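You operate a simulated robot arm through the tools that you are given. There is no shell and no other tool. Be economical: measure what you need, move in short steps, check, and stop when the job is done.

You run a simulated two-armed robot. Do the job below in one go: nothing can be reset, and whatever is moved stays where it is left.

## Task
Push the three harness plugs onto their sockets and move the orange cable clip to hole 20.
Fine: four moves at most (one put straight back isn't counted), one piece at a time, without straining the cable; the other clips and the black caps stay in.

The check looks at the end state, three seconds after you hand in, the way a careful person would. Anything else that was tipped, shoved, dropped, spilled or broken makes it a failure. Lids that push on must go on centred and level and be pressed home; caps that screw on are set level and turned clockwise until they are tight.

## Robot
Two 7-joint arms with fingered hands on one trunk, on a base that drives. Base frame: it is fixed to the floor where the robot stands at the start and does not move with it; the origin is under the middle of the robot, x ahead of it, y to its left, z up; the surface under the hand at the start is at about z = 82.6. Readings come in cm, degrees, newtons and seconds.
The left shoulder is at the start at [7, 14.2, 111.4], the right one opposite. With the tool pointing down near the work surface each hand reaches from about 42 to 80 cm from the robot's upright axis, wherever it stands, measured 20 degrees to its own side. Places, roughly: harness door's blue socket [50, 40, 80]; harness door's brown socket [70, -10, 80]; harness door's green socket [80, 20, 80]; hole 20 [80, 0, 80]; numbered board [70, 30, 80]. Payload 3.6 kg a hand.
The tool frame of a hand sits at the grasp point between the pads (the TCP): z along the fingers, y along the line on which they close. The tips reach 2.5 cm beyond it. Largest opening 8.8 cm; the body of the gripper starts 2.9 cm behind the TCP. The gripper is a hand of 5 fingers: y runs from the thumb to the fingers, the wrist lies at [-1.3, -9.7, -16.2] in the tool frame.
Orientation is that of the tool frame in the base frame, as a unit quaternion [x, y, z, w]. With the fingers straight down and the wrist toward the robot, the tool's x, y and z point along [0, 1, 0], [1, 0, 0] and [0, 0, -1] of the base frame.

## Interface
- The arms move only by the tool arm_command. It takes "left_commands", "right_commands" or both (then of equal length, played together; a hand with none holds still); each is a list that holds one entry, the list of rows, each a list of 6 numbers: the turn, a rotation vector about the base's x, y, z in degrees, then the shift along the base's x, y, z in cm. In form: [[[wx, wy, wz, tx, ty, tz], ...]]. A call has 1 to 8 rows; each row is the pose to reach, as a shift and turn from the pose commanded when the call began. A row lasts 0.2 s, in which the tool goes at most 5 cm and 8.6 degrees; a call with a longer step from one row to the next is refused whole. Where a pose cannot be reached the arm comes as near as it can. A force on the tool above 70 N (or 10 N above the force at the start of the call, whichever is more), or a blocked arm, ends the call early, and 0.2 s more pass. In this call time passes only in rows, and 0.2 s behind the last. The reply holds the time, the measured pose of the TCP, the force on the tool along the base axes, the opening and the grip force, in the units named above and with some noise, with the torque about the TCP (base axes, N m) and any sound that the robot's microphone picked up.
- Cameras (640 x 400 px; columns grow to the right, rows downward): "scene" is now at [13.66, 1.54, 134.1]; the picture's right is [0.18, -0.98, 0.00], its down [-0.57, -0.11, -0.81] and it looks along [0.80, 0.15, -0.58] (base axes); focal length 257 px, centre (320, 200). "left" rides on the left gripper at [-5.9, -7.9, -10.5] in its tool frame; the picture's right is [-0.73, -0.32, 0.61], its down [0.62, -0.68, 0.38] and it looks along [0.29, 0.66, 0.70] (tool axes); focal length 234 px, centre (320, 200). "right" rides on the right gripper at [5.9, -7.9, -10.5] in its tool frame; the picture's right is [-0.73, 0.32, -0.61], its down [-0.62, -0.68, 0.38] and it looks along [-0.29, 0.66, 0.70] (tool axes); focal length 234 px, centre (320, 200). There is no depth. A picture from a camera that has moved, and an enlarged one, comes with that camera's place and axes in the base frame and with its lens.
- grab_frame(camera): a new picture of that camera. It takes no simulated time.
- raise_lower(by): slides the trunk up (or, below 0, down) by that many cm; the arms and the scene camera ride with it, the base frame stays. It gives what a move gives, with no picture.
- roll_base(legs): drives the robot by 1 to 6 legs, each [ahead, left, turn to the left] in cm, cm and degrees, along the robot's own axes; the way and the turn of a leg run together, so that a leg with both is an arc; at most 150 cm and 180 degrees a leg. The arms and the cameras ride along, it lands a little off, and it stops where it bumps. It gives what a move gives.
- curl_fingers(index, middle, ring, little, thumb_bend, thumb_turn, hand): sets how far each is bent, from 0 (flat) to 100 (curled in); at 30 the hand is open as for a grip, at 70 the pads meet at the TCP. One left out holds its place. A second passes; each finger stops where it meets its share of the squeeze, and holds until it gets a number again. It is the only way to open and close the hand. It gives what a move gives, with no picture; readings hold the bend of each and the force on index, middle, ring, little, thumb and palm. thumb_turn goes from beside the hand (0) to across from the fingers (100), as for a grip.
- turn_head(pan, tilt): turns the head with the scene camera to pan (to the left, within 86 degrees either way) and tilt (down, from -29 to 69), counted from straight ahead of the robot. It gives what a move gives.
- enlarge(camera, box): a new picture of the part [left, top, right, bottom] of that camera's present view, enlarged. It takes no simulated time.
- close_job(): hands the job in; it is judged then, once.

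Go step by step. Nothing tells you exact positions but the pictures and the camera data: compare them with the known pose of the tool, close in by small moves and look again before you grip or let go. The budget is 120 turns and 100 pictures, counting those below and the enlarged ones. Unless the task says otherwise, let go and move clear before handing in, and close with one line.

The tools are called as name(argument=value, ...) on one line, values as JSON. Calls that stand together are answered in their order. arm_command: Moves the arms, as the interface text tells. Its arguments: {"type":"object","properties":{"left_commands":{"type":"array"},"right_commands":{"type":"array"}},"required":[]} The other tools are called the same way: raise_lower (by) slides the trunk up or down; curl_fingers (index, middle, ring, little, thumb_bend, thumb_turn, hand) moves the fingers one by one; roll_base (legs) drives the base; turn_head (pan, tilt) turns the head that bears the scene camera; grab_frame (camera) takes a picture; enlarge (camera, box) takes an enlarged picture of a part of a camera's view; close_job () hands the job in.

At the start:

```text
clock: 0.0
left_tcp_pos: [47.54, 31.24, 114.58]
left_tool_rot: [0.707, 0.707, 0.0, 0.001]
left_ft_force: [-0.2, 0.3, -0.3]
left_wrist_torque: [0.02, 0.03, -0.03]
left_grip_width: 8.78
left_gripper_force: 0.1
left_shape: jaw
left_bend: [30.0, 30.0, 30.0, 30.0, 30.0, 98.0]
left_finger forces: [0.0, 0.0, 0.1, 0.1, 0.1, 0.1]
right_tcp_pos: [55.82, -7.65, 113.29]
right_tool_rot: [0.707, 0.707, -0.001, 0.0]
right_ft_force: [0.4, -0.1, -0.2]
right_wrist_torque: [-0.02, -0.03, 0.03]
right_grip_width: 8.78
right_gripper_force: 0.0
right_shape: jaw
right_bend: [30.0, 30.0, 30.0, 30.0, 30.0, 98.0]
right_finger forces: [0.0, 0.0, 0.0, 0.1, 0.0, 0.1]
trunk travel left (down, up): [-65.0, 29.0]
robot x, y, heading: [-0.28, 0.06, -0.2]
head pan, tilt: [10.4, 35.6]
```

scene: 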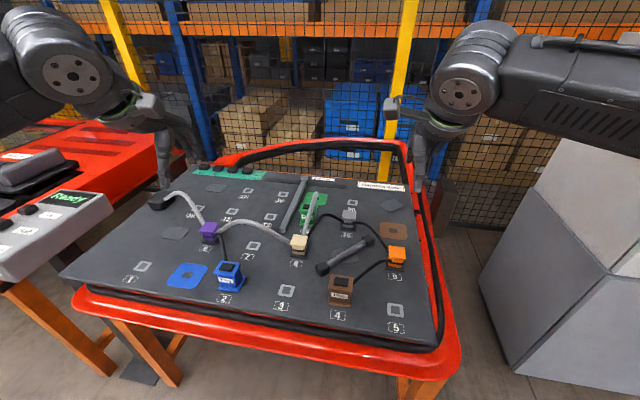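
right: 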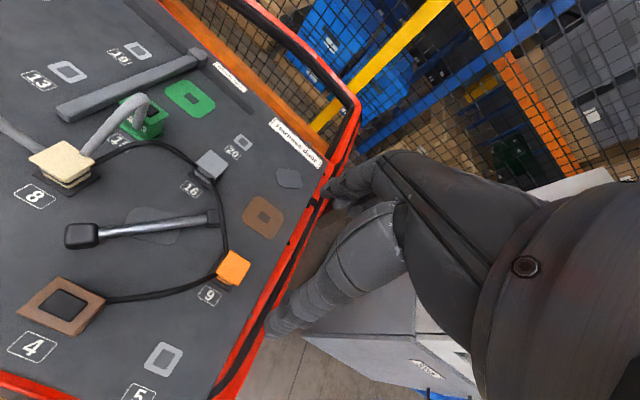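
left: 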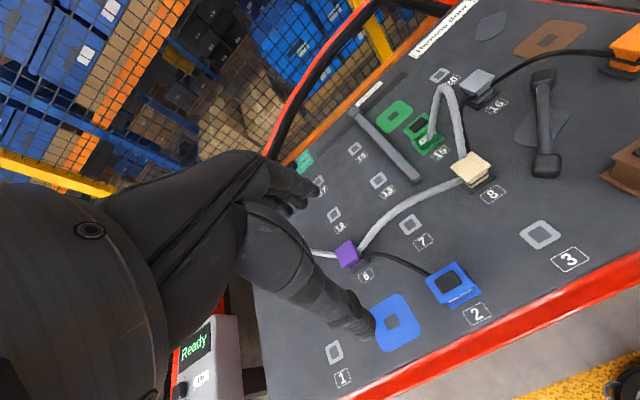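

I see a door board with numbered holes, three plugs (blue, brown, green) parked at or near holes, and clips in purple, cream, grey and orange. I'll enlarge the view to understand the cable layout before I move anything.

enlarge(camera="scene", box=[260, 160, 450, 340])

enlarge(camera="scene", box=[100, 150, 300, 320])

enlarge(camera="right", box=[0, 20, 340, 400])

```text
2.22 times, centred on (355, 250) of scene
camera zoom: at [13.66, 1.54, 134.1], right [0.18, -0.98, 0.0], down [-0.57, -0.11, -0.81], along [0.8, 0.15, -0.58], focal length 572 px, centre (242, 89)
```

zoom: 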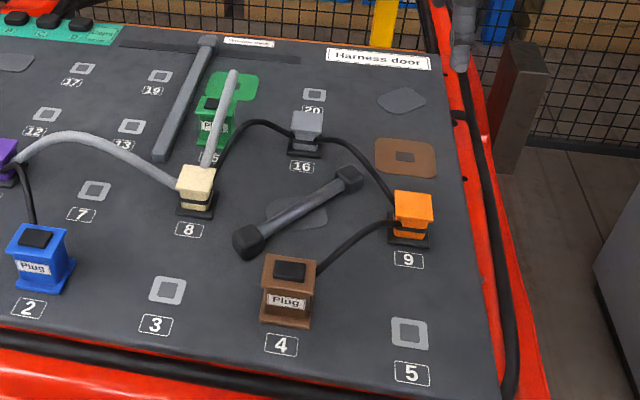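

```text
2.35 times, centred on (200, 235) of scene
camera zoom: at [13.66, 1.54, 134.1], right [0.18, -0.98, 0.0], down [-0.57, -0.11, -0.81], along [0.8, 0.15, -0.58], focal length 606 px, centre (602, 118)
```

zoom: 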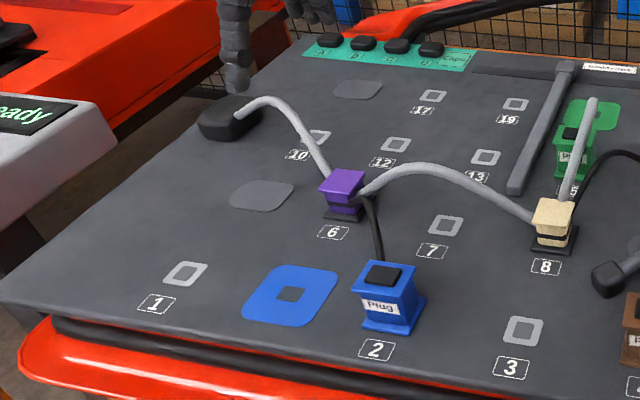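

```text
1.05 times, centred on (170, 210) of right (not enlarged: the box is as wide or as high as the picture)
camera zoom: at [47.93, -1.74, 123.73], right [0.32, -0.73, 0.61], down [-0.68, -0.62, -0.38], along [0.66, -0.29, -0.7], focal length 246 px, centre (478, 190)
```

zoom: 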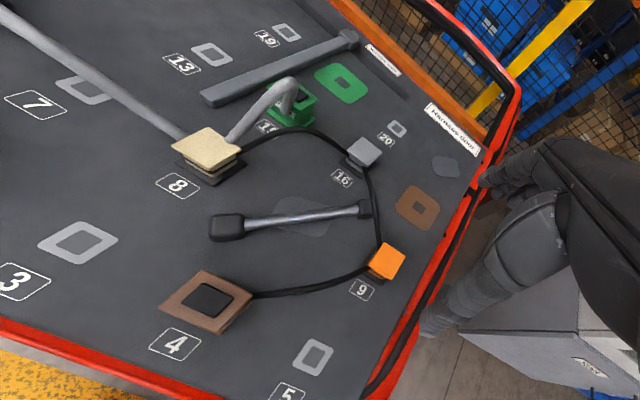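

The board is flat and level at z≈82.6. Both cameras agree on these positions:

| Item | x, y | Top z |
|---|---|---|
| Brown plug | (47.9, 3.4) | 89 |
| Brown socket | (73.1, -9.0) | – |
| Blue plug | (47.1, 28.5) | – |
| Blue socket | (48, 40.7) | – |
| Green socket | (84.7, 16.4) | – |
| Orange clip | (60.1, -8.8) | 87.3 |
| Hole 20 | (84.9, 3.7) | – |

The brown plug has to move before the orange clip, or the cable would be strained. I'll move both hands above their first plugs for a closer look.

arm_command(right_commands=[[[0, 0, 0, -2, 2.8, -2.2], [0, 0, 0, -4, 5.6, -4.4], [0, 0, 0, -6, 8.4, -6.6], [0, 0, 0, -7.9, 11, -9]]], left_commands=[[[0, 0, 0, -0.1, -0.7, -2.5], [0, 0, 0, -0.2, -1.4, -5], [0, 0, 0, -0.3, -2.1, -7.5], [0, 0, 0, -0.4, -2.8, -10.3]]])

grab_frame(camera="right")

grab_frame(camera="left")

grab_frame(camera="scene")

```text
clock: 1.0
left_tcp_pos: [47.01, 28.44, 104.16]
left_tool_rot: [0.707, 0.708, -0.001, 0.001]
left_ft_force: [-0.4, 0.6, 0.2]
left_wrist_torque: [-0.03, 0.04, -0.01]
left_grip_width: 8.78
left_gripper_force: 0.0
left_shape: jaw
left_bend: [30.0, 30.0, 30.0, 30.0, 30.0, 98.0]
left_finger forces: [0.1, 0.0, 0.1, 0.0, 0.0, 0.0]
right_tcp_pos: [47.99, 3.42, 104.18]
right_tool_rot: [0.707, 0.707, 0.0, 0.001]
right_ft_force: [0.4, 0.6, -0.4]
right_wrist_torque: [0.01, 0.03, 0.02]
right_grip_width: 8.75
right_gripper_force: 0.1
right_shape: jaw
right_bend: [30.0, 30.0, 30.0, 30.0, 30.0, 98.0]
right_finger forces: [0.0, 0.1, 0.0, 0.0, 0.0, 0.0]
trunk travel left (down, up): [-65.0, 29.0]
robot x, y, heading: [0.26, 0.09, 0.2]
head pan, tilt: [10.4, 35.6]
```

```text
93 pictures are left
camera right: at [40.0, 9.27, 114.69], right [0.32, -0.73, 0.61], down [-0.68, -0.62, -0.38], along [0.66, -0.29, -0.7], focal length 234 px, centre (320, 200)
```

right: 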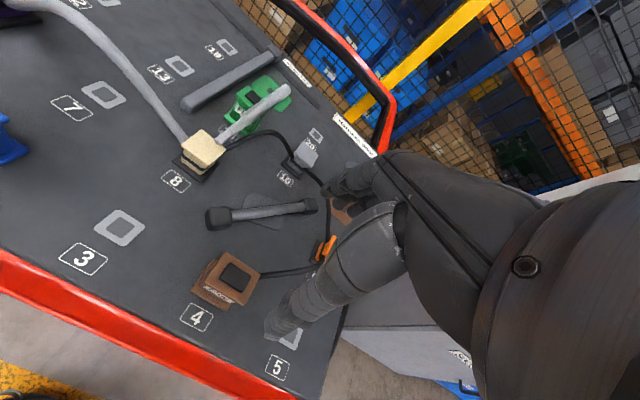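

```text
92 pictures are left
camera left: at [39.35, 22.61, 114.74], right [-0.32, -0.73, -0.61], down [-0.68, 0.62, -0.38], along [0.66, 0.29, -0.7], focal length 234 px, centre (320, 200)
```

left: 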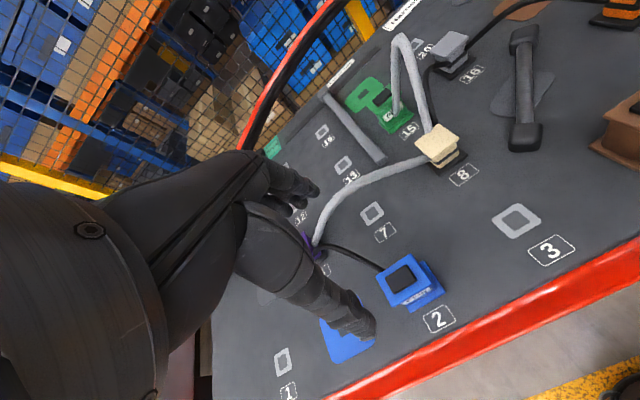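

```text
91 pictures are left
camera scene: at [13.72, 1.71, 134.1], right [0.18, -0.98, 0.0], down [-0.57, -0.11, -0.81], along [0.8, 0.15, -0.58], focal length 257 px, centre (320, 200)
```

scene: 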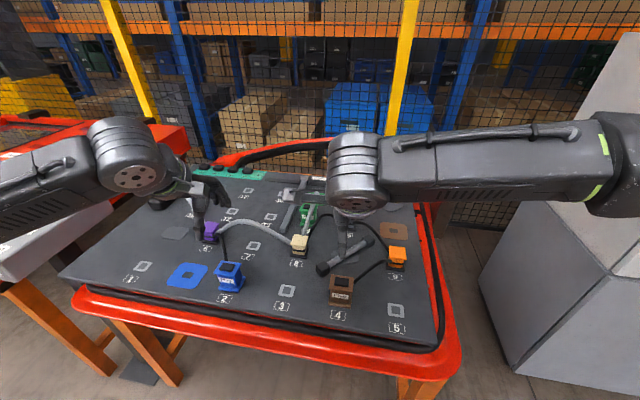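

The thumb sits on the near side and the fingers on the far side of each TCP. I'll enlarge both plugs to see their shape, their yaw, and where the cable exits.

enlarge(camera="right", box=[160, 200, 340, 340])

enlarge(camera="left", box=[300, 220, 480, 360])

enlarge(camera="right", box=[170, 60, 350, 200])

```text
2.86 times, centred on (250, 270) of right
camera zoom: at [40.0, 9.27, 114.69], right [0.32, -0.73, 0.61], down [-0.68, -0.62, -0.38], along [0.66, -0.29, -0.7], focal length 669 px, centre (520, 0)
```

zoom: 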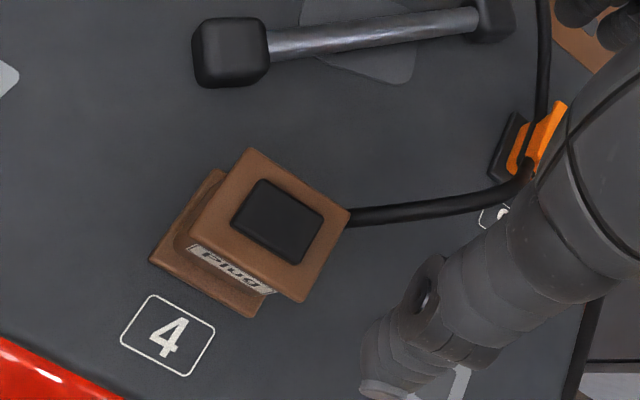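

```text
2.86 times, centred on (390, 290) of left
camera zoom: at [39.35, 22.61, 114.74], right [-0.32, -0.73, -0.61], down [-0.68, 0.62, -0.38], along [0.66, 0.29, -0.7], focal length 669 px, centre (120, -57)
```

zoom: 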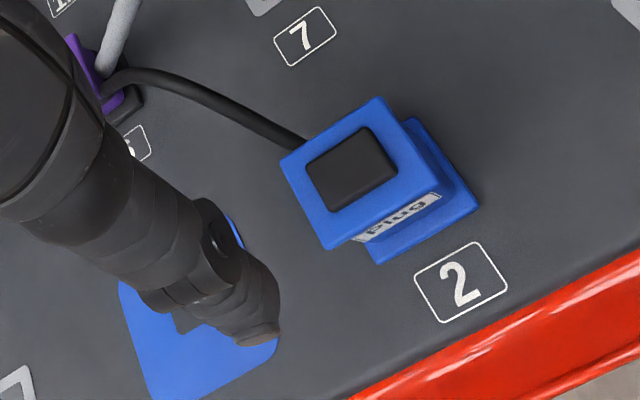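

```text
2.86 times, centred on (260, 130) of right
camera zoom: at [40.0, 9.27, 114.69], right [0.32, -0.73, 0.61], down [-0.68, -0.62, -0.38], along [0.66, -0.29, -0.7], focal length 669 px, centre (491, 400)
```

zoom: 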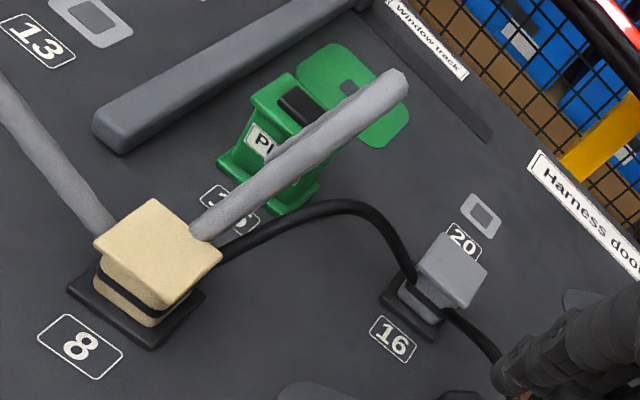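

The plugs have a waist between two flanges, and each cable leaves at a corner. I'll check how the fingers are laid out on the hands before lowering one.

enlarge(camera="scene", box=[130, 140, 270, 240])

enlarge(camera="left", box=[200, 140, 400, 360])

```text
4.00 times, centred on (200, 190) of scene
camera zoom: at [13.72, 1.71, 134.1], right [0.18, -0.98, 0.0], down [-0.57, -0.11, -0.81], along [0.8, 0.15, -0.58], focal length 1030 px, centre (800, 240)
```

zoom: 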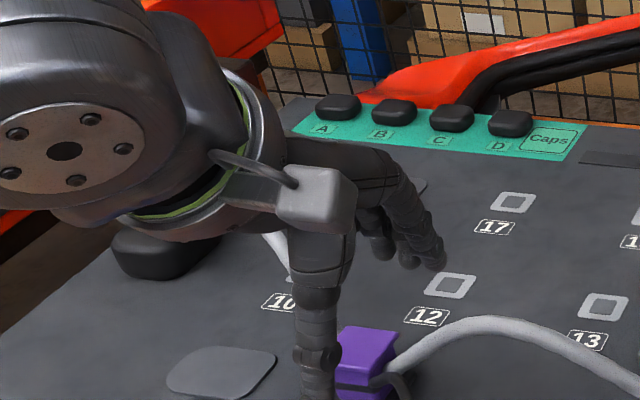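

```text
1.82 times, centred on (300, 250) of left
camera zoom: at [39.35, 22.61, 114.74], right [-0.32, -0.73, -0.61], down [-0.68, 0.62, -0.38], along [0.66, 0.29, -0.7], focal length 426 px, centre (356, 109)
```

zoom: 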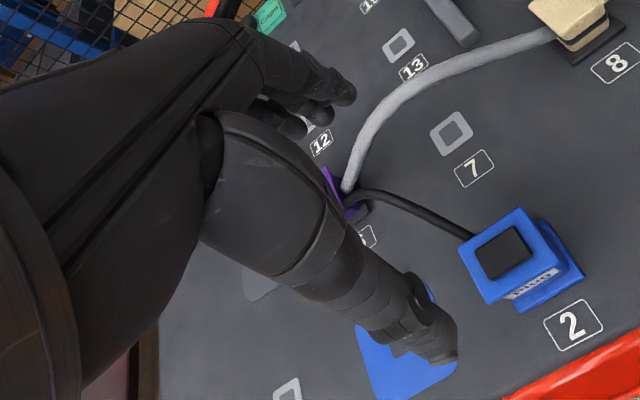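

The fingers are on the far side and the thumb on the near side. The index finger is on the inner side, away from each plug's cable. The brown plug top is 3.7 cm along x by 4.5 cm along y, centred at (47.7, 3.5) and aligned with the axes, so I'll lower the right hand to just above it.

arm_command(right_commands=[[[0, 0, 0, -0.2, 0, -4], [0, 0, 0, -0.3, 0.1, -8], [0, 0, 0, -0.3, 0.1, -10.5]]])

grab_frame(camera="right")

enlarge(camera="scene", box=[260, 180, 440, 320])

enlarge(camera="left", box=[440, 0, 640, 220])

```text
clock: 1.8
left_tcp_pos: [47.13, 28.16, 104.3]
left_tool_rot: [0.707, 0.707, -0.001, -0.001]
left_ft_force: [-0.2, 0.5, -0.1]
left_wrist_torque: [0.02, 0.02, -0.03]
left_grip_width: 8.77
left_gripper_force: 0.1
left_shape: jaw
left_bend: [30.0, 30.0, 30.0, 30.0, 30.0, 98.0]
left_finger forces: [0.0, 0.0, 0.0, 0.0, 0.0, 0.1]
right_tcp_pos: [47.44, 3.38, 93.78]
right_tool_rot: [0.707, 0.707, 0.0, 0.0]
right_ft_force: [-0.2, -0.5, -0.6]
right_wrist_torque: [0.01, 0.0, -0.01]
right_grip_width: 8.76
right_gripper_force: 0.1
right_shape: jaw
right_bend: [30.0, 30.0, 30.0, 30.0, 30.0, 98.0]
right_finger forces: [0.0, 0.0, 0.0, 0.0, 0.0, 0.1]
trunk travel left (down, up): [-65.0, 29.0]
robot x, y, heading: [-0.1, -0.25, 0.2]
head pan, tilt: [10.4, 35.6]
```

```text
85 pictures are left
camera right: at [39.69, 9.24, 104.29], right [0.32, -0.73, 0.61], down [-0.68, -0.62, -0.38], along [0.66, -0.29, -0.7], focal length 234 px, centre (320, 200)
```

right: 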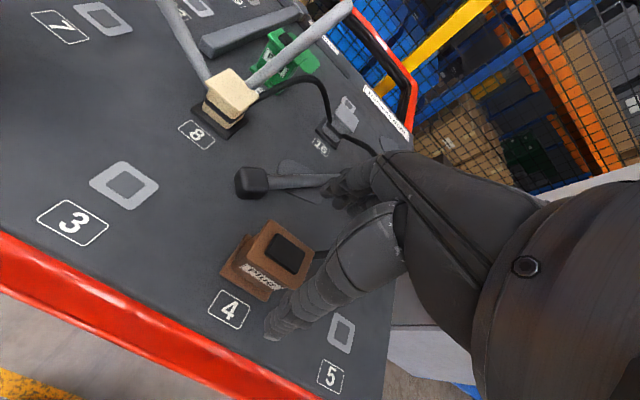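

```text
2.86 times, centred on (350, 250) of scene
camera zoom: at [13.67, 1.51, 134.1], right [0.18, -0.98, 0.0], down [-0.57, -0.11, -0.81], along [0.8, 0.15, -0.58], focal length 736 px, centre (234, 57)
```

zoom: 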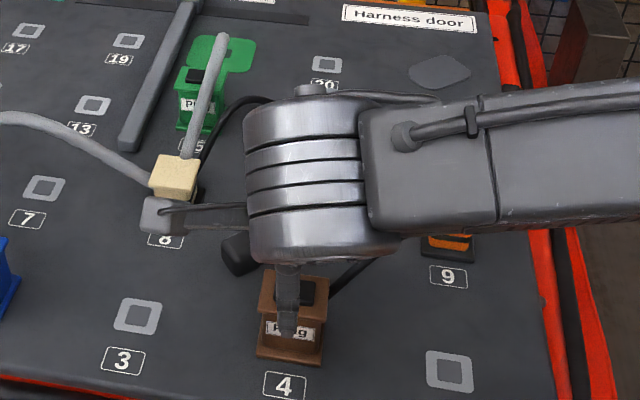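

```text
1.82 times, centred on (540, 110) of left
camera zoom: at [39.31, 22.46, 114.82], right [-0.32, -0.73, -0.61], down [-0.68, 0.62, -0.38], along [0.66, 0.29, -0.7], focal length 426 px, centre (-80, 364)
```

zoom: 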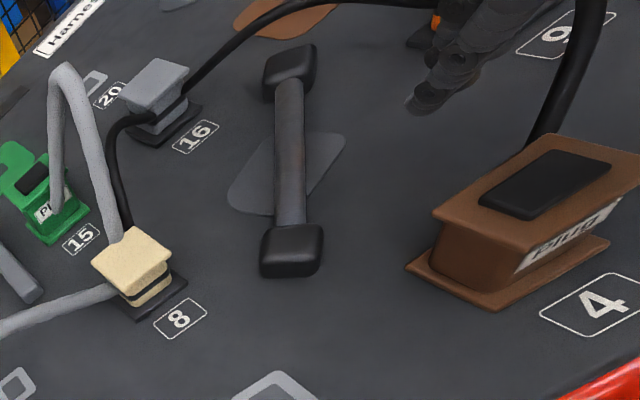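

The left camera gives a good side view of this. The brown cable leaves at the far corner on the -y side, under where the ring and little fingers would come down. I'll straighten those two fingers and see whether they clear it.

curl_fingers(hand="right", ring=0, little=0)

enlarge(camera="left", box=[500, 0, 640, 120])

```text
clock: 2.8
left_tcp_pos: [47.15, 28.29, 104.25]
left_tool_rot: [0.707, 0.707, 0.001, 0.002]
left_ft_force: [0.1, 0.0, 0.6]
left_wrist_torque: [-0.04, -0.02, 0.02]
left_grip_width: 8.77
left_gripper_force: 0.1
left_shape: jaw
left_bend: [30.0, 30.0, 30.0, 30.0, 30.0, 98.0]
left_finger forces: [0.0, 0.0, 0.1, 0.0, 0.1, 0.0]
right_tcp_pos: [47.58, 3.35, 93.71]
right_tool_rot: [0.708, 0.707, 0.0, 0.0]
right_ft_force: [-0.9, 0.2, 0.1]
right_wrist_torque: [0.01, -0.02, -0.04]
right_grip_width: 8.46
right_gripper_force: 0.2
right_shape: fingers
right_bend: [30.0, 30.0, 0.0, 0.0, 30.0, 98.0]
right_finger forces: [0.0, 0.0, 0.0, 0.0, 0.0, 0.0]
trunk travel left (down, up): [-65.0, 29.0]
robot x, y, heading: [-0.02, -0.07, 0.2]
head pan, tilt: [10.4, 35.6]
```

```text
3.33 times, centred on (570, 60) of left
camera zoom: at [39.3, 22.48, 114.82], right [-0.32, -0.73, -0.61], down [-0.68, 0.62, -0.38], along [0.66, 0.29, -0.7], focal length 781 px, centre (-513, 667)
```

zoom: 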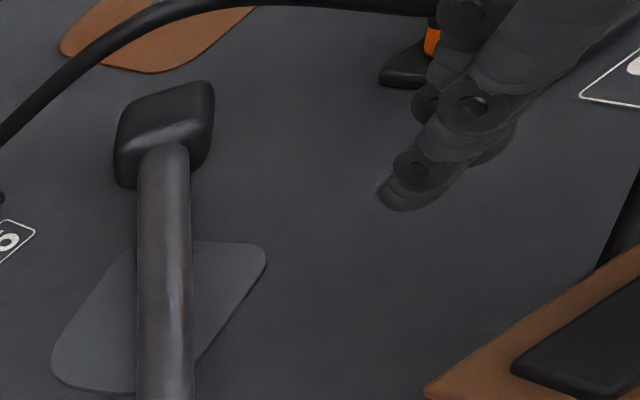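

The handle end sits close to where the index finger would land, so this hand orientation is cramped. I'll raise the hand slightly and turn it 90° left. That puts the thumb on the -y side and the fingers on +y, which clears both the cable corner and the handle.

curl_fingers(hand="right", index=30, middle=30, ring=30, little=30)

arm_command(right_commands=[[[0, 0, 8.5, 0, 0, 4], [0, 0, 17, 0, 0, 5], [0, 0, 25.5, 0, 0, 5], [0, 0, 34, 0, 0, 5], [0, 0, 42.5, 0, 0, 5], [0, 0, 51, 0, 0, 5], [0, 0, 59.5, 0, 0, 5], [0, 0, 68, 0, 0, 5]]])

arm_command(right_commands=[[[0, 0, 8.5, 0, 0, 0], [0, 0, 17, 0, 0, 0], [0, 0, 22, 0, 0, 0]]])

grab_frame(camera="right")

grab_frame(camera="scene")

```text
clock: 3.8
left_tcp_pos: [47.03, 28.32, 104.16]
left_tool_rot: [0.707, 0.707, 0.001, 0.0]
left_ft_force: [0.1, 0.2, 0.1]
left_wrist_torque: [0.01, 0.0, 0.0]
left_grip_width: 8.76
left_gripper_force: 0.0
left_shape: jaw
left_bend: [30.0, 30.0, 30.0, 30.0, 30.0, 98.0]
left_finger forces: [0.0, 0.1, 0.1, 0.0, 0.1, 0.1]
right_tcp_pos: [47.55, 3.38, 93.79]
right_tool_rot: [0.707, 0.707, 0.0, 0.001]
right_ft_force: [-0.4, 0.2, 0.6]
right_wrist_torque: [0.0, 0.01, 0.01]
right_grip_width: 8.47
right_gripper_force: 0.1
right_shape: fingers
right_bend: [30.0, 30.0, 30.0, 30.0, 30.0, 98.0]
right_finger forces: [0.0, 0.0, 0.0, 0.0, 0.0, 0.0]
trunk travel left (down, up): [-65.0, 29.0]
robot x, y, heading: [-0.04, -0.08, -0.2]
head pan, tilt: [10.4, 35.6]
```

```text
clock: 5.6
left_tcp_pos: [47.04, 28.14, 104.25]
left_tool_rot: [0.708, 0.706, 0.0, 0.001]
left_ft_force: [0.8, -0.1, -0.1]
left_wrist_torque: [0.0, -0.01, -0.01]
left_grip_width: 8.77
left_gripper_force: 0.1
left_shape: jaw
left_bend: [30.0, 30.0, 30.0, 30.0, 30.0, 98.0]
left_finger forces: [0.0, 0.0, 0.1, 0.1, 0.1, 0.1]
right_tcp_pos: [47.72, 3.41, 98.76]
right_tool_rot: [0.19, 0.982, 0.001, 0.0]
right_ft_force: [0.6, 0.2, -0.2]
right_wrist_torque: [0.0, 0.0, -0.02]
right_grip_width: 8.44
right_gripper_force: 0.2
right_shape: fingers
right_bend: [30.0, 30.0, 30.0, 30.0, 30.0, 98.0]
right_finger forces: [0.1, 0.2, 0.0, 0.0, 0.0, 0.1]
trunk travel left (down, up): [-65.0, 29.0]
robot x, y, heading: [0.0, 0.25, 0.4]
head pan, tilt: [10.4, 35.6]
```

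```text
clock: 6.4
left_tcp_pos: [47.04, 28.34, 104.23]
left_tool_rot: [0.707, 0.707, 0.0, 0.0]
left_ft_force: [-0.2, 0.0, 0.2]
left_wrist_torque: [-0.01, -0.01, -0.02]
left_grip_width: 8.76
left_gripper_force: 0.1
left_shape: jaw
left_bend: [30.0, 30.0, 30.0, 30.0, 30.0, 98.0]
left_finger forces: [0.0, 0.1, 0.1, 0.0, 0.1, 0.0]
right_tcp_pos: [47.67, 3.62, 98.7]
right_tool_rot: [-0.002, 1.0, 0.0, 0.0]
right_ft_force: [0.0, -0.5, -0.5]
right_wrist_torque: [0.06, 0.03, -0.01]
right_grip_width: 8.48
right_gripper_force: 0.0
right_shape: fingers
right_bend: [30.0, 30.0, 30.0, 30.0, 30.0, 98.0]
right_finger forces: [0.1, 0.0, 0.0, 0.1, 0.1, 0.1]
trunk travel left (down, up): [-65.0, 29.0]
robot x, y, heading: [-0.02, 0.26, -0.0]
head pan, tilt: [10.4, 35.6]
```

```text
81 pictures are left
camera right: at [41.8, -4.43, 109.22], right [0.73, 0.32, 0.61], down [0.63, -0.68, -0.38], along [0.29, 0.66, -0.7], focal length 234 px, centre (320, 200)
```

right: 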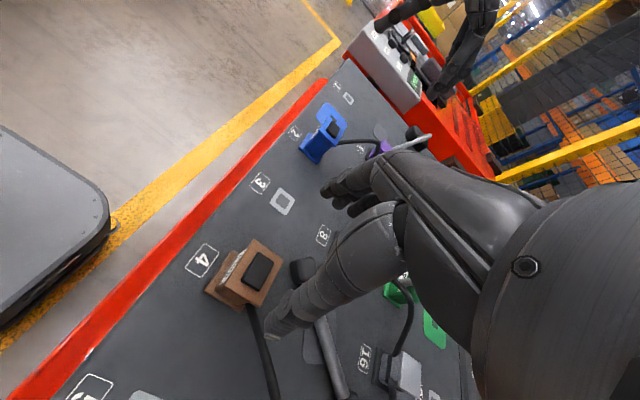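

```text
80 pictures are left
camera scene: at [13.66, 1.55, 134.1], right [0.18, -0.98, 0.0], down [-0.57, -0.11, -0.81], along [0.8, 0.15, -0.58], focal length 257 px, centre (320, 200)
```

scene: 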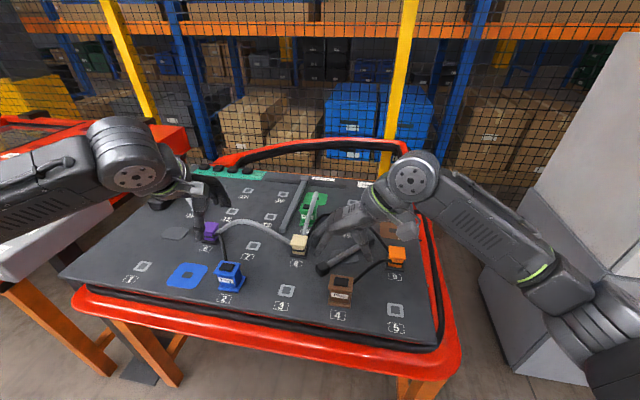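

The hand is turned and the tool axis now points along +y. I'll pre-close it to about 6 cm so the fingers stay clear of the handle, then come down to just above the plug and check.

curl_fingers(hand="right", index=42, middle=42, ring=42, little=42, thumb_bend=42)

arm_command(right_commands=[[[0, 0, 0, 0, 0, -3], [0, 0, 0, 0, 0, -6.2]]])

enlarge(camera="scene", box=[270, 200, 430, 320])

enlarge(camera="right", box=[180, 160, 400, 400])

enlarge(camera="left", box=[460, 0, 640, 180])

```text
clock: 7.4
left_tcp_pos: [47.09, 28.22, 104.34]
left_tool_rot: [0.707, 0.707, 0.0, 0.0]
left_ft_force: [0.4, 0.1, 0.5]
left_wrist_torque: [0.01, -0.01, 0.01]
left_grip_width: 8.78
left_gripper_force: 0.0
left_shape: jaw
left_bend: [30.0, 30.0, 30.0, 30.0, 30.0, 98.0]
left_finger forces: [0.1, 0.1, 0.0, 0.1, 0.0, 0.1]
right_tcp_pos: [47.61, 3.49, 98.74]
right_tool_rot: [0.0, 1.0, 0.001, 0.0]
right_ft_force: [-0.3, -1.0, 0.0]
right_wrist_torque: [0.03, 0.01, 0.02]
right_grip_width: 5.97
right_gripper_force: 0.1
right_shape: fingers
right_bend: [42.0, 42.0, 42.0, 42.0, 42.0, 98.0]
right_finger forces: [0.0, 0.1, 0.0, 0.0, 0.0, 0.0]
trunk travel left (down, up): [-65.0, 29.0]
robot x, y, heading: [-0.12, -0.09, 0.0]
head pan, tilt: [10.4, 35.6]
```

```text
clock: 8.0
left_tcp_pos: [47.15, 28.33, 104.35]
left_tool_rot: [0.708, 0.707, 0.0, 0.0]
left_ft_force: [0.3, 0.1, -0.2]
left_wrist_torque: [-0.01, -0.02, 0.0]
left_grip_width: 8.77
left_gripper_force: 0.0
left_shape: jaw
left_bend: [30.0, 30.0, 30.0, 30.0, 30.0, 98.0]
left_finger forces: [0.1, 0.0, 0.0, 0.1, 0.0, 0.0]
right_tcp_pos: [47.72, 3.46, 92.6]
right_tool_rot: [0.0, 1.0, 0.0, 0.001]
right_ft_force: [0.3, 0.1, 0.0]
right_wrist_torque: [-0.01, -0.01, 0.01]
right_grip_width: 5.97
right_gripper_force: 0.1
right_shape: fingers
right_bend: [42.0, 42.0, 42.0, 42.0, 42.0, 98.0]
right_finger forces: [0.1, 0.0, 0.0, 0.1, 0.0, 0.0]
trunk travel left (down, up): [-65.0, 29.0]
robot x, y, heading: [-0.18, 0.4, -0.2]
head pan, tilt: [10.4, 35.6]
```

```text
3.33 times, centred on (350, 260) of scene
camera zoom: at [13.68, 1.53, 134.1], right [0.18, -0.98, 0.0], down [-0.57, -0.11, -0.81], along [0.8, 0.15, -0.58], focal length 858 px, centre (220, 0)
```

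zoom: 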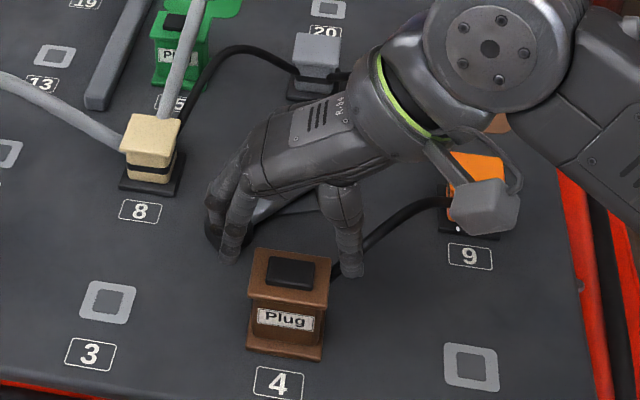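

```text
1.67 times, centred on (290, 280) of right
camera zoom: at [41.85, -4.43, 102.98], right [0.73, 0.32, 0.61], down [0.62, -0.68, -0.38], along [0.29, 0.66, -0.7], focal length 390 px, centre (370, 67)
```

zoom: 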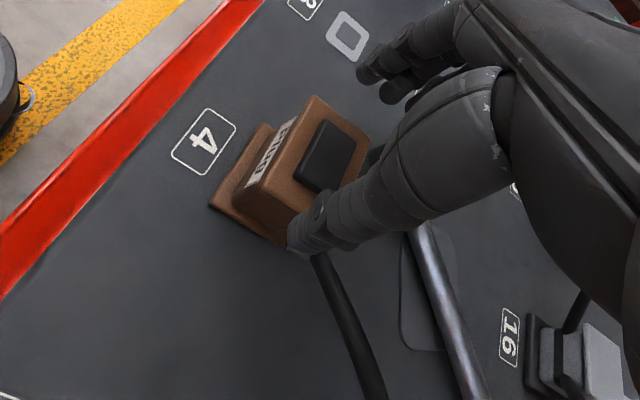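

```text
2.22 times, centred on (550, 90) of left
camera zoom: at [39.32, 22.47, 114.82], right [-0.32, -0.73, -0.61], down [-0.68, 0.62, -0.38], along [0.66, 0.29, -0.7], focal length 520 px, centre (-191, 444)
```

zoom: 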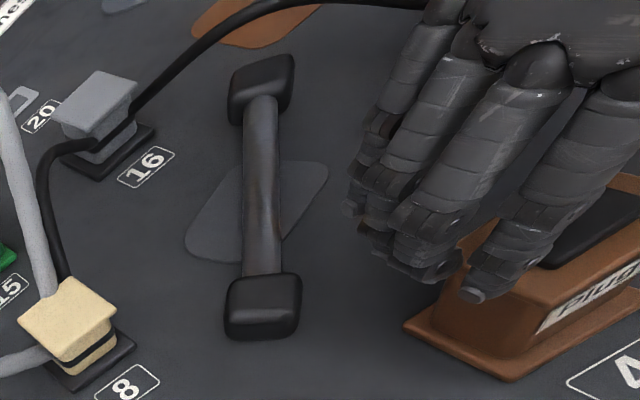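

The index finger opposes the thumb at the TCP, and the other fingers lie toward +x. I'll curl the ring and little fingers a bit more so they miss the handle end, then lower to z≈87.8.

curl_fingers(hand="right", ring=48, little=58)

arm_command(right_commands=[[[0, 0, 0, 0, 0, -1.5], [0, 0, 0, 0, 0, -3], [0, 0, 0, 0, 0, -4], [0, 0, 0, 0, 0, -4.8]]])

enlarge(camera="scene", box=[270, 200, 430, 320])

enlarge(camera="left", box=[460, 0, 640, 180])

```text
clock: 9.0
left_tcp_pos: [47.1, 28.32, 104.21]
left_tool_rot: [0.707, 0.707, 0.001, 0.0]
left_ft_force: [0.9, 0.0, -0.6]
left_wrist_torque: [0.0, 0.01, -0.01]
left_grip_width: 8.75
left_gripper_force: 0.0
left_shape: jaw
left_bend: [30.0, 30.0, 30.0, 30.0, 30.0, 98.0]
left_finger forces: [0.1, 0.1, 0.0, 0.1, 0.0, 0.1]
right_tcp_pos: [47.6, 3.53, 92.49]
right_tool_rot: [0.001, 1.0, 0.0, 0.0]
right_ft_force: [0.2, 1.2, 1.3]
right_wrist_torque: [0.0, -0.02, 0.04]
right_grip_width: 5.95
right_gripper_force: 0.1
right_shape: fingers
right_bend: [42.0, 42.0, 48.0, 57.0, 42.0, 98.0]
right_finger forces: [0.1, 0.0, 0.2, 0.0, 0.0, 0.0]
trunk travel left (down, up): [-65.0, 29.0]
robot x, y, heading: [-0.28, -0.13, 0.2]
head pan, tilt: [10.4, 35.6]
```

```text
clock: 10.0
left_tcp_pos: [47.1, 28.3, 104.3]
left_tool_rot: [0.707, 0.707, 0.0, -0.001]
left_ft_force: [0.2, 0.8, 1.3]
left_wrist_torque: [0.0, -0.02, -0.01]
left_grip_width: 8.76
left_gripper_force: 0.0
left_shape: jaw
left_bend: [30.0, 30.0, 30.0, 30.0, 30.0, 98.0]
left_finger forces: [0.0, 0.0, 0.0, 0.1, 0.1, 0.0]
right_tcp_pos: [47.72, 3.54, 87.65]
right_tool_rot: [0.0, 1.0, 0.0, 0.0]
right_ft_force: [-0.3, 0.3, 0.6]
right_wrist_torque: [0.0, 0.01, -0.02]
right_grip_width: 5.97
right_gripper_force: 0.1
right_shape: fingers
right_bend: [42.0, 42.0, 48.0, 57.0, 42.0, 98.0]
right_finger forces: [0.0, 0.0, 0.1, 0.0, 0.1, 0.0]
trunk travel left (down, up): [-65.0, 29.0]
robot x, y, heading: [-0.15, 0.36, -0.2]
head pan, tilt: [10.4, 35.6]
```

```text
3.33 times, centred on (350, 260) of scene
camera zoom: at [13.66, 1.53, 134.1], right [0.18, -0.98, 0.0], down [-0.57, -0.11, -0.81], along [0.8, 0.15, -0.58], focal length 858 px, centre (220, 0)
```

zoom: 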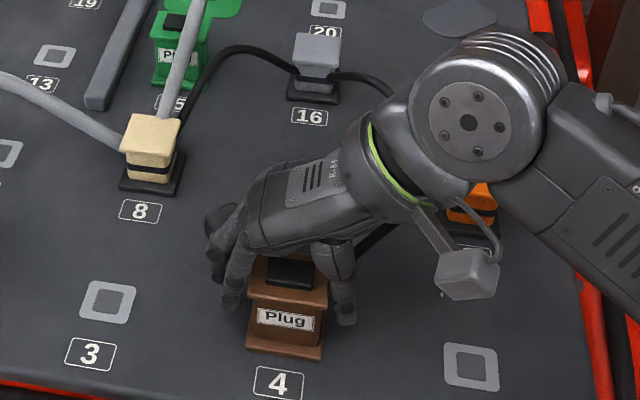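

```text
2.22 times, centred on (550, 90) of left
camera zoom: at [39.3, 22.47, 114.82], right [-0.32, -0.73, -0.61], down [-0.68, 0.62, -0.38], along [0.66, 0.29, -0.7], focal length 520 px, centre (-191, 444)
```

zoom: 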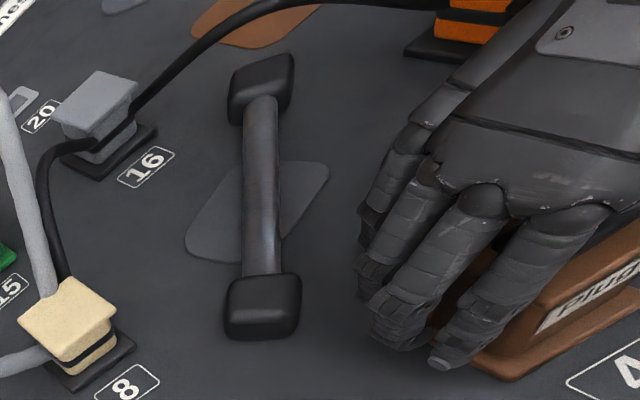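

The hand straddles the brown plug with no contact. I'll close the thumb, index and middle fingers on it.

curl_fingers(hand="right", index=70, middle=70, thumb_bend=70)

arm_command(right_commands=[[[0, 0, 0, 0, 0, 0.5], [0, 0, 0, 0, 0, 1]]])

enlarge(camera="scene", box=[270, 200, 430, 320])

```text
clock: 11.0
left_tcp_pos: [47.06, 28.34, 104.25]
left_tool_rot: [0.708, 0.706, 0.0, -0.001]
left_ft_force: [-0.2, -0.2, -0.3]
left_wrist_torque: [-0.02, -0.03, -0.05]
left_grip_width: 8.79
left_gripper_force: 0.0
left_shape: jaw
left_bend: [30.0, 30.0, 30.0, 30.0, 30.0, 98.0]
left_finger forces: [0.1, 0.0, 0.0, 0.0, 0.0, 0.1]
right_tcp_pos: [47.66, 3.63, 87.52]
right_tool_rot: [0.001, 1.0, 0.001, 0.0]
right_ft_force: [1.6, 1.9, 0.2]
right_wrist_torque: [0.3, -0.03, 0.07]
right_grip_width: 3.88
right_gripper_force: 22.3
right_shape: fingers
right_bend: [51.0, 56.0, 48.0, 57.0, 56.0, 97.0]
right_finger forces: [15.0, 8.1, 0.0, 0.0, 20.8, 0.1]
trunk travel left (down, up): [-65.0, 29.0]
robot x, y, heading: [0.13, 0.13, -0.3]
head pan, tilt: [10.4, 35.6]
```

```text
clock: 11.6
left_tcp_pos: [46.96, 28.25, 104.39]
left_tool_rot: [0.707, 0.708, 0.0, 0.0]
left_ft_force: [-0.8, -0.7, 0.0]
left_wrist_torque: [-0.03, -0.04, -0.01]
left_grip_width: 8.77
left_gripper_force: 0.0
left_shape: jaw
left_bend: [30.0, 30.0, 30.0, 30.0, 30.0, 98.0]
left_finger forces: [0.0, 0.0, 0.0, 0.0, 0.0, 0.0]
right_tcp_pos: [47.61, 3.48, 88.67]
right_tool_rot: [0.0, 1.0, 0.0, 0.0]
right_ft_force: [0.4, -0.7, -1.3]
right_wrist_torque: [0.0, 0.03, 0.0]
right_grip_width: 3.85
right_gripper_force: 21.6
right_shape: fingers
right_bend: [51.0, 57.0, 48.0, 57.0, 56.0, 96.0]
right_finger forces: [14.6, 6.8, 0.0, 0.1, 21.3, 0.1]
trunk travel left (down, up): [-65.0, 29.0]
robot x, y, heading: [-0.01, -0.05, -0.2]
head pan, tilt: [10.4, 35.6]
```

```text
3.33 times, centred on (350, 260) of scene
camera zoom: at [13.6, 1.52, 134.11], right [0.18, -0.98, 0.0], down [-0.57, -0.11, -0.81], along [0.8, 0.15, -0.58], focal length 858 px, centre (220, 0)
```

zoom: 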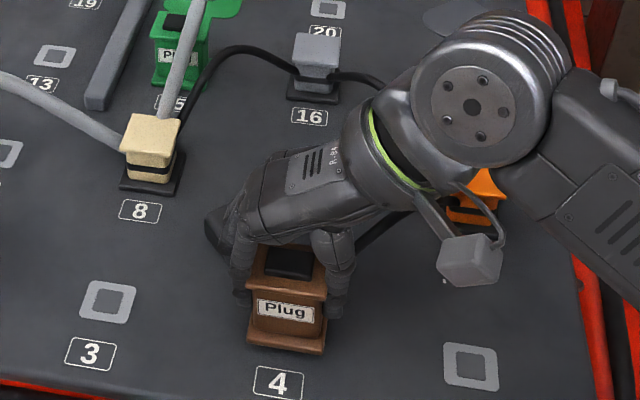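

The grip is about 22 N at a width of 3.9 cm on the waist. I'll lift further and check that the plug comes along.

arm_command(right_commands=[[[0, 0, 0, 0, 0, 1.5], [0, 0, 0, 0, 0, 3], [0, 0, 0, 0, 0, 4]]])

enlarge(camera="scene", box=[270, 200, 430, 320])

```text
clock: 12.4
left_tcp_pos: [47.06, 28.19, 104.27]
left_tool_rot: [0.707, 0.707, 0.001, 0.0]
left_ft_force: [0.2, -0.6, -0.3]
left_wrist_torque: [0.01, -0.03, 0.0]
left_grip_width: 8.76
left_gripper_force: 0.1
left_shape: jaw
left_bend: [30.0, 30.0, 30.0, 30.0, 30.0, 98.0]
left_finger forces: [0.0, 0.0, 0.1, 0.0, 0.0, 0.0]
right_tcp_pos: [47.55, 3.58, 92.7]
right_tool_rot: [0.0, 1.0, 0.0, 0.0]
right_ft_force: [0.0, -0.4, -1.4]
right_wrist_torque: [-0.01, -0.01, 0.01]
right_grip_width: 3.85
right_gripper_force: 21.3
right_shape: fingers
right_bend: [51.0, 57.0, 48.0, 57.0, 56.0, 96.0]
right_finger forces: [14.4, 6.9, 0.0, 0.0, 21.3, 0.0]
trunk travel left (down, up): [-65.0, 29.0]
robot x, y, heading: [0.05, 0.33, -0.2]
head pan, tilt: [10.4, 35.6]
```

```text
3.33 times, centred on (350, 260) of scene
camera zoom: at [13.67, 1.54, 134.1], right [0.18, -0.98, 0.0], down [-0.57, -0.11, -0.81], along [0.8, 0.15, -0.58], focal length 858 px, centre (220, 0)
```

zoom: 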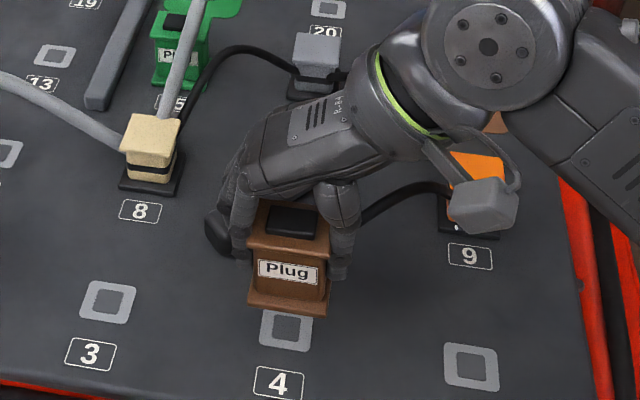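

The plug is free and hole 4 is visible. I'll carry it over to the brown socket at about z=97, keeping it near the orange clip so the cable stays slack.

arm_command(right_commands=[[[0, 0, 0, 2.5, -1.2, 2.5], [0, 0, 0, 6.5, -3.2, 4], [0, 0, 0, 10.5, -5.1, 4.3], [0, 0, 0, 14.5, -7.1, 4.3], [0, 0, 0, 18.5, -9.1, 4.3], [0, 0, 0, 22.5, -11, 4.3], [0, 0, 0, 25.4, -12.5, 4.3]]])

grab_frame(camera="right")

enlarge(camera="scene", box=[280, 150, 460, 290])

enlarge(camera="left", box=[400, 0, 640, 200])

```text
clock: 14.0
left_tcp_pos: [47.09, 28.26, 104.19]
left_tool_rot: [0.707, 0.707, 0.0, -0.001]
left_ft_force: [0.2, -0.8, -1.0]
left_wrist_torque: [0.0, 0.01, 0.01]
left_grip_width: 8.79
left_gripper_force: 0.1
left_shape: jaw
left_bend: [30.0, 30.0, 30.0, 30.0, 30.0, 98.0]
left_finger forces: [0.0, 0.0, 0.1, 0.1, 0.0, 0.0]
right_tcp_pos: [65.18, -4.73, 96.97]
right_tool_rot: [0.0, 1.0, 0.0, 0.0]
right_ft_force: [-0.9, 0.2, -1.3]
right_wrist_torque: [0.02, 0.02, -0.01]
right_grip_width: 3.83
right_gripper_force: 20.3
right_shape: fingers
right_bend: [51.0, 57.0, 48.0, 57.0, 56.0, 96.0]
right_finger forces: [14.0, 6.5, 0.0, 0.0, 20.5, 0.0]
right hand out of reach, approached as far as the arm can: row 5, 6, 7
trunk travel left (down, up): [-65.0, 29.0]
robot x, y, heading: [-0.41, 0.01, 0.3]
head pan, tilt: [10.4, 35.6]
```

```text
72 pictures are left
camera right: at [59.25, -12.71, 107.49], right [0.73, 0.32, 0.61], down [0.62, -0.68, -0.38], along [0.29, 0.66, -0.7], focal length 234 px, centre (320, 200)
```

right: 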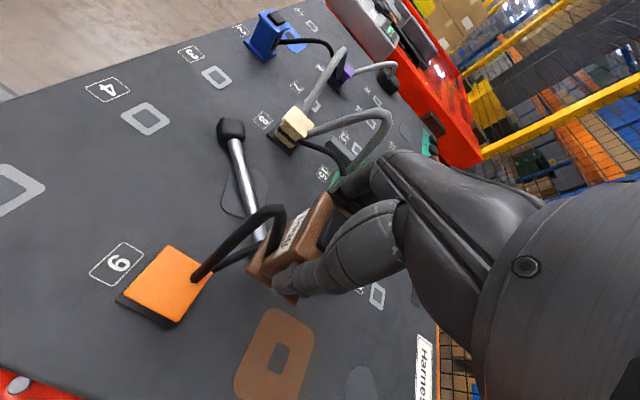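

```text
2.86 times, centred on (370, 220) of scene
camera zoom: at [13.7, 1.57, 134.1], right [0.18, -0.98, 0.0], down [-0.57, -0.11, -0.81], along [0.8, 0.15, -0.58], focal length 736 px, centre (177, 143)
```

zoom: 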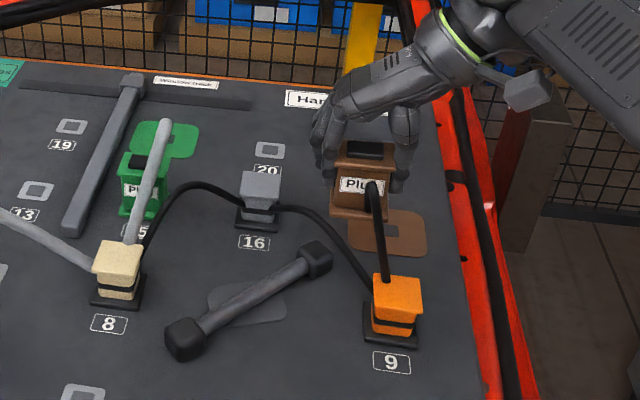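

```text
2.00 times, centred on (520, 100) of left
camera zoom: at [39.33, 22.5, 114.8], right [-0.32, -0.73, -0.61], down [-0.68, 0.62, -0.38], along [0.66, 0.29, -0.7], focal length 468 px, centre (-80, 400)
```

zoom: 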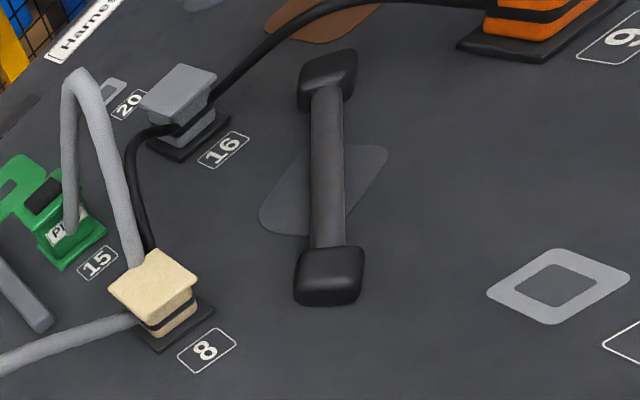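

The arm ran out of reach at x≈65 with the plug still held firmly and the cable slack. I'll pull the hand back a little, then drive the base forward about 13 cm.

arm_command(right_commands=[[[0, 0, 0, -3, 1, 0]]])

grab_frame(camera="scene")

```text
clock: 14.4
left_tcp_pos: [47.02, 28.0, 104.41]
left_tool_rot: [0.707, 0.707, 0.001, 0.0]
left_ft_force: [0.4, -0.4, 0.4]
left_wrist_torque: [0.0, 0.05, -0.01]
left_grip_width: 8.78
left_gripper_force: 0.0
left_shape: jaw
left_bend: [30.0, 30.0, 30.0, 30.0, 30.0, 98.0]
left_finger forces: [0.0, 0.0, 0.0, 0.0, 0.1, 0.0]
right_tcp_pos: [61.99, -4.08, 97.02]
right_tool_rot: [0.001, 1.0, 0.001, -0.001]
right_ft_force: [0.0, 0.7, -0.5]
right_wrist_torque: [-0.03, -0.03, 0.01]
right_grip_width: 3.83
right_gripper_force: 20.5
right_shape: fingers
right_bend: [51.0, 57.0, 48.0, 57.0, 56.0, 96.0]
right_finger forces: [13.8, 6.5, 0.0, 0.0, 20.2, 0.0]
trunk travel left (down, up): [-65.0, 29.0]
robot x, y, heading: [0.33, -0.04, 0.1]
head pan, tilt: [10.4, 35.6]
```

```text
69 pictures are left
camera scene: at [13.59, 1.29, 134.11], right [0.18, -0.98, 0.0], down [-0.57, -0.1, -0.81], along [0.8, 0.15, -0.58], focal length 257 px, centre (320, 200)
```

scene: 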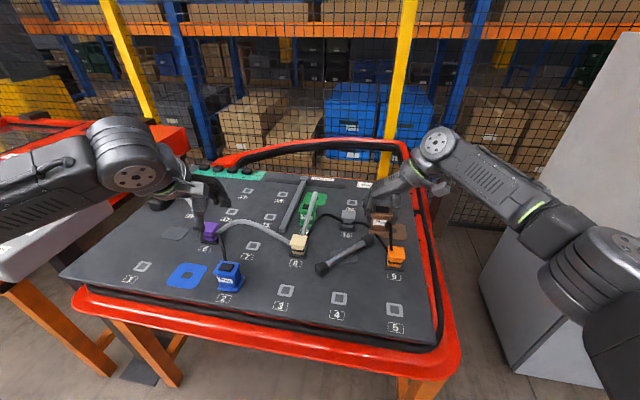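

The way ahead looks clear for the arms, so I'll drive forward 13 cm.

roll_base(legs=[[13, 0, 0]])

grab_frame(camera="scene")

grab_frame(camera="right")

```text
clock: 15.7
left_tcp_pos: [60.04, 28.28, 104.22]
left_tool_rot: [0.707, 0.707, 0.0, 0.0]
left_ft_force: [0.6, 0.0, -0.7]
left_wrist_torque: [0.02, 0.01, -0.02]
left_grip_width: 8.79
left_gripper_force: 0.1
left_shape: jaw
left_bend: [30.0, 30.0, 30.0, 30.0, 30.0, 98.0]
left_finger forces: [0.0, 0.0, 0.0, 0.0, 0.0, 0.1]
right_tcp_pos: [74.98, -3.8, 97.01]
right_tool_rot: [0.0, 1.0, 0.001, 0.001]
right_ft_force: [0.2, 0.3, -1.1]
right_wrist_torque: [0.02, 0.01, 0.01]
right_grip_width: 3.85
right_gripper_force: 19.7
right_shape: fingers
right_bend: [51.0, 57.0, 48.0, 57.0, 56.0, 96.0]
right_finger forces: [13.8, 6.6, 0.0, 0.1, 20.2, 0.1]
trunk travel left (down, up): [-65.0, 29.0]
robot x, y, heading: [13.32, -0.15, 0.0]
head pan, tilt: [10.4, 35.6]
```

```text
68 pictures are left
camera scene: at [26.6, 1.54, 134.11], right [0.18, -0.98, 0.0], down [-0.57, -0.11, -0.81], along [0.8, 0.15, -0.58], focal length 257 px, centre (320, 200)
```

scene: 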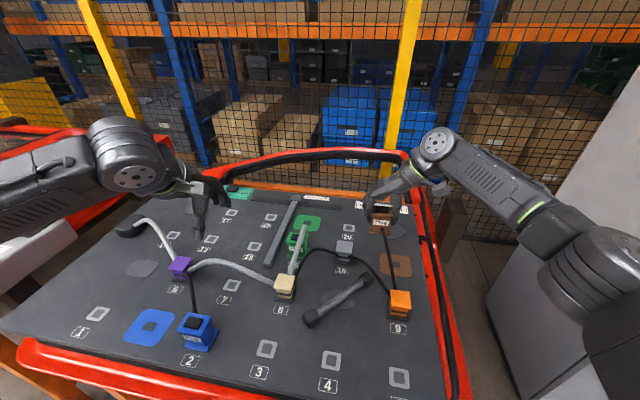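

```text
67 pictures are left
camera right: at [69.15, -11.84, 107.61], right [0.73, 0.32, 0.61], down [0.62, -0.68, -0.38], along [0.29, 0.66, -0.7], focal length 234 px, centre (320, 200)
```

right: 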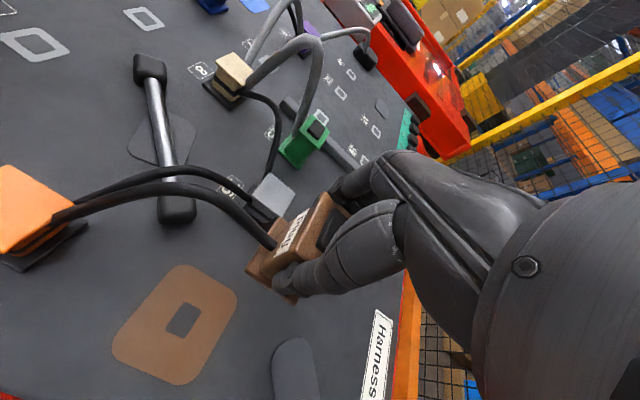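

The brown socket comes out at about (73.0, -9.1). I'll move over it with the plug's underside about 3 cm above the board and check alignment.

arm_command(right_commands=[[[0, 0, 0, -1, -3, -2], [0, 0, 0, -1.95, -5.3, -4], [0, 0, 0, -1.95, -5.3, -6.5]]])

enlarge(camera="scene", box=[340, 190, 480, 310])

enlarge(camera="right", box=[160, 160, 400, 400])

```text
clock: 16.5
left_tcp_pos: [60.09, 28.22, 104.15]
left_tool_rot: [0.708, 0.707, -0.001, -0.001]
left_ft_force: [-0.2, -0.2, 0.0]
left_wrist_torque: [0.03, 0.01, 0.02]
left_grip_width: 8.78
left_gripper_force: 0.1
left_shape: jaw
left_bend: [30.0, 30.0, 30.0, 30.0, 30.0, 98.0]
left_finger forces: [0.0, 0.0, 0.0, 0.0, 0.0, 0.0]
right_tcp_pos: [73.04, -9.22, 90.55]
right_tool_rot: [0.0, 1.0, 0.0, 0.001]
right_ft_force: [0.1, -0.4, 0.1]
right_wrist_torque: [0.03, -0.04, 0.01]
right_grip_width: 3.81
right_gripper_force: 20.5
right_shape: fingers
right_bend: [51.0, 57.0, 48.0, 57.0, 56.0, 96.0]
right_finger forces: [13.7, 6.5, 0.1, 0.0, 20.3, 0.0]
trunk travel left (down, up): [-65.0, 29.0]
robot x, y, heading: [13.23, -0.33, -0.1]
head pan, tilt: [10.4, 35.6]
```

```text
3.33 times, centred on (410, 250) of scene
camera zoom: at [26.71, 1.59, 134.09], right [0.18, -0.98, 0.0], down [-0.57, -0.11, -0.81], along [0.8, 0.15, -0.58], focal length 858 px, centre (20, 33)
```

zoom: 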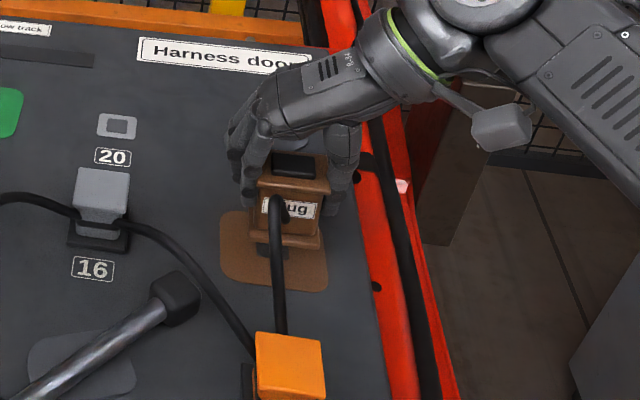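

```text
1.67 times, centred on (280, 280) of right
camera zoom: at [67.08, -17.22, 101.03], right [0.73, 0.32, 0.61], down [0.62, -0.68, -0.38], along [0.29, 0.66, -0.7], focal length 390 px, centre (387, 67)
```

zoom: 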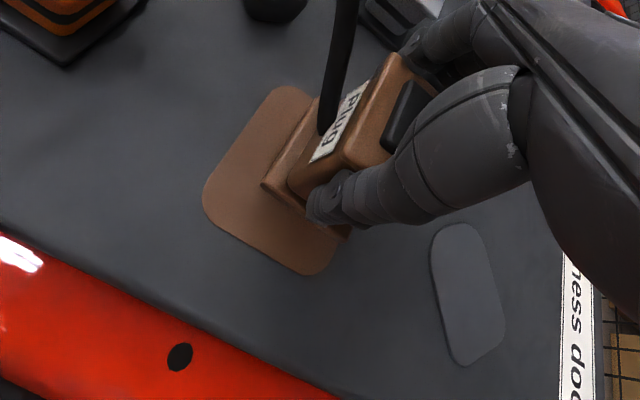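

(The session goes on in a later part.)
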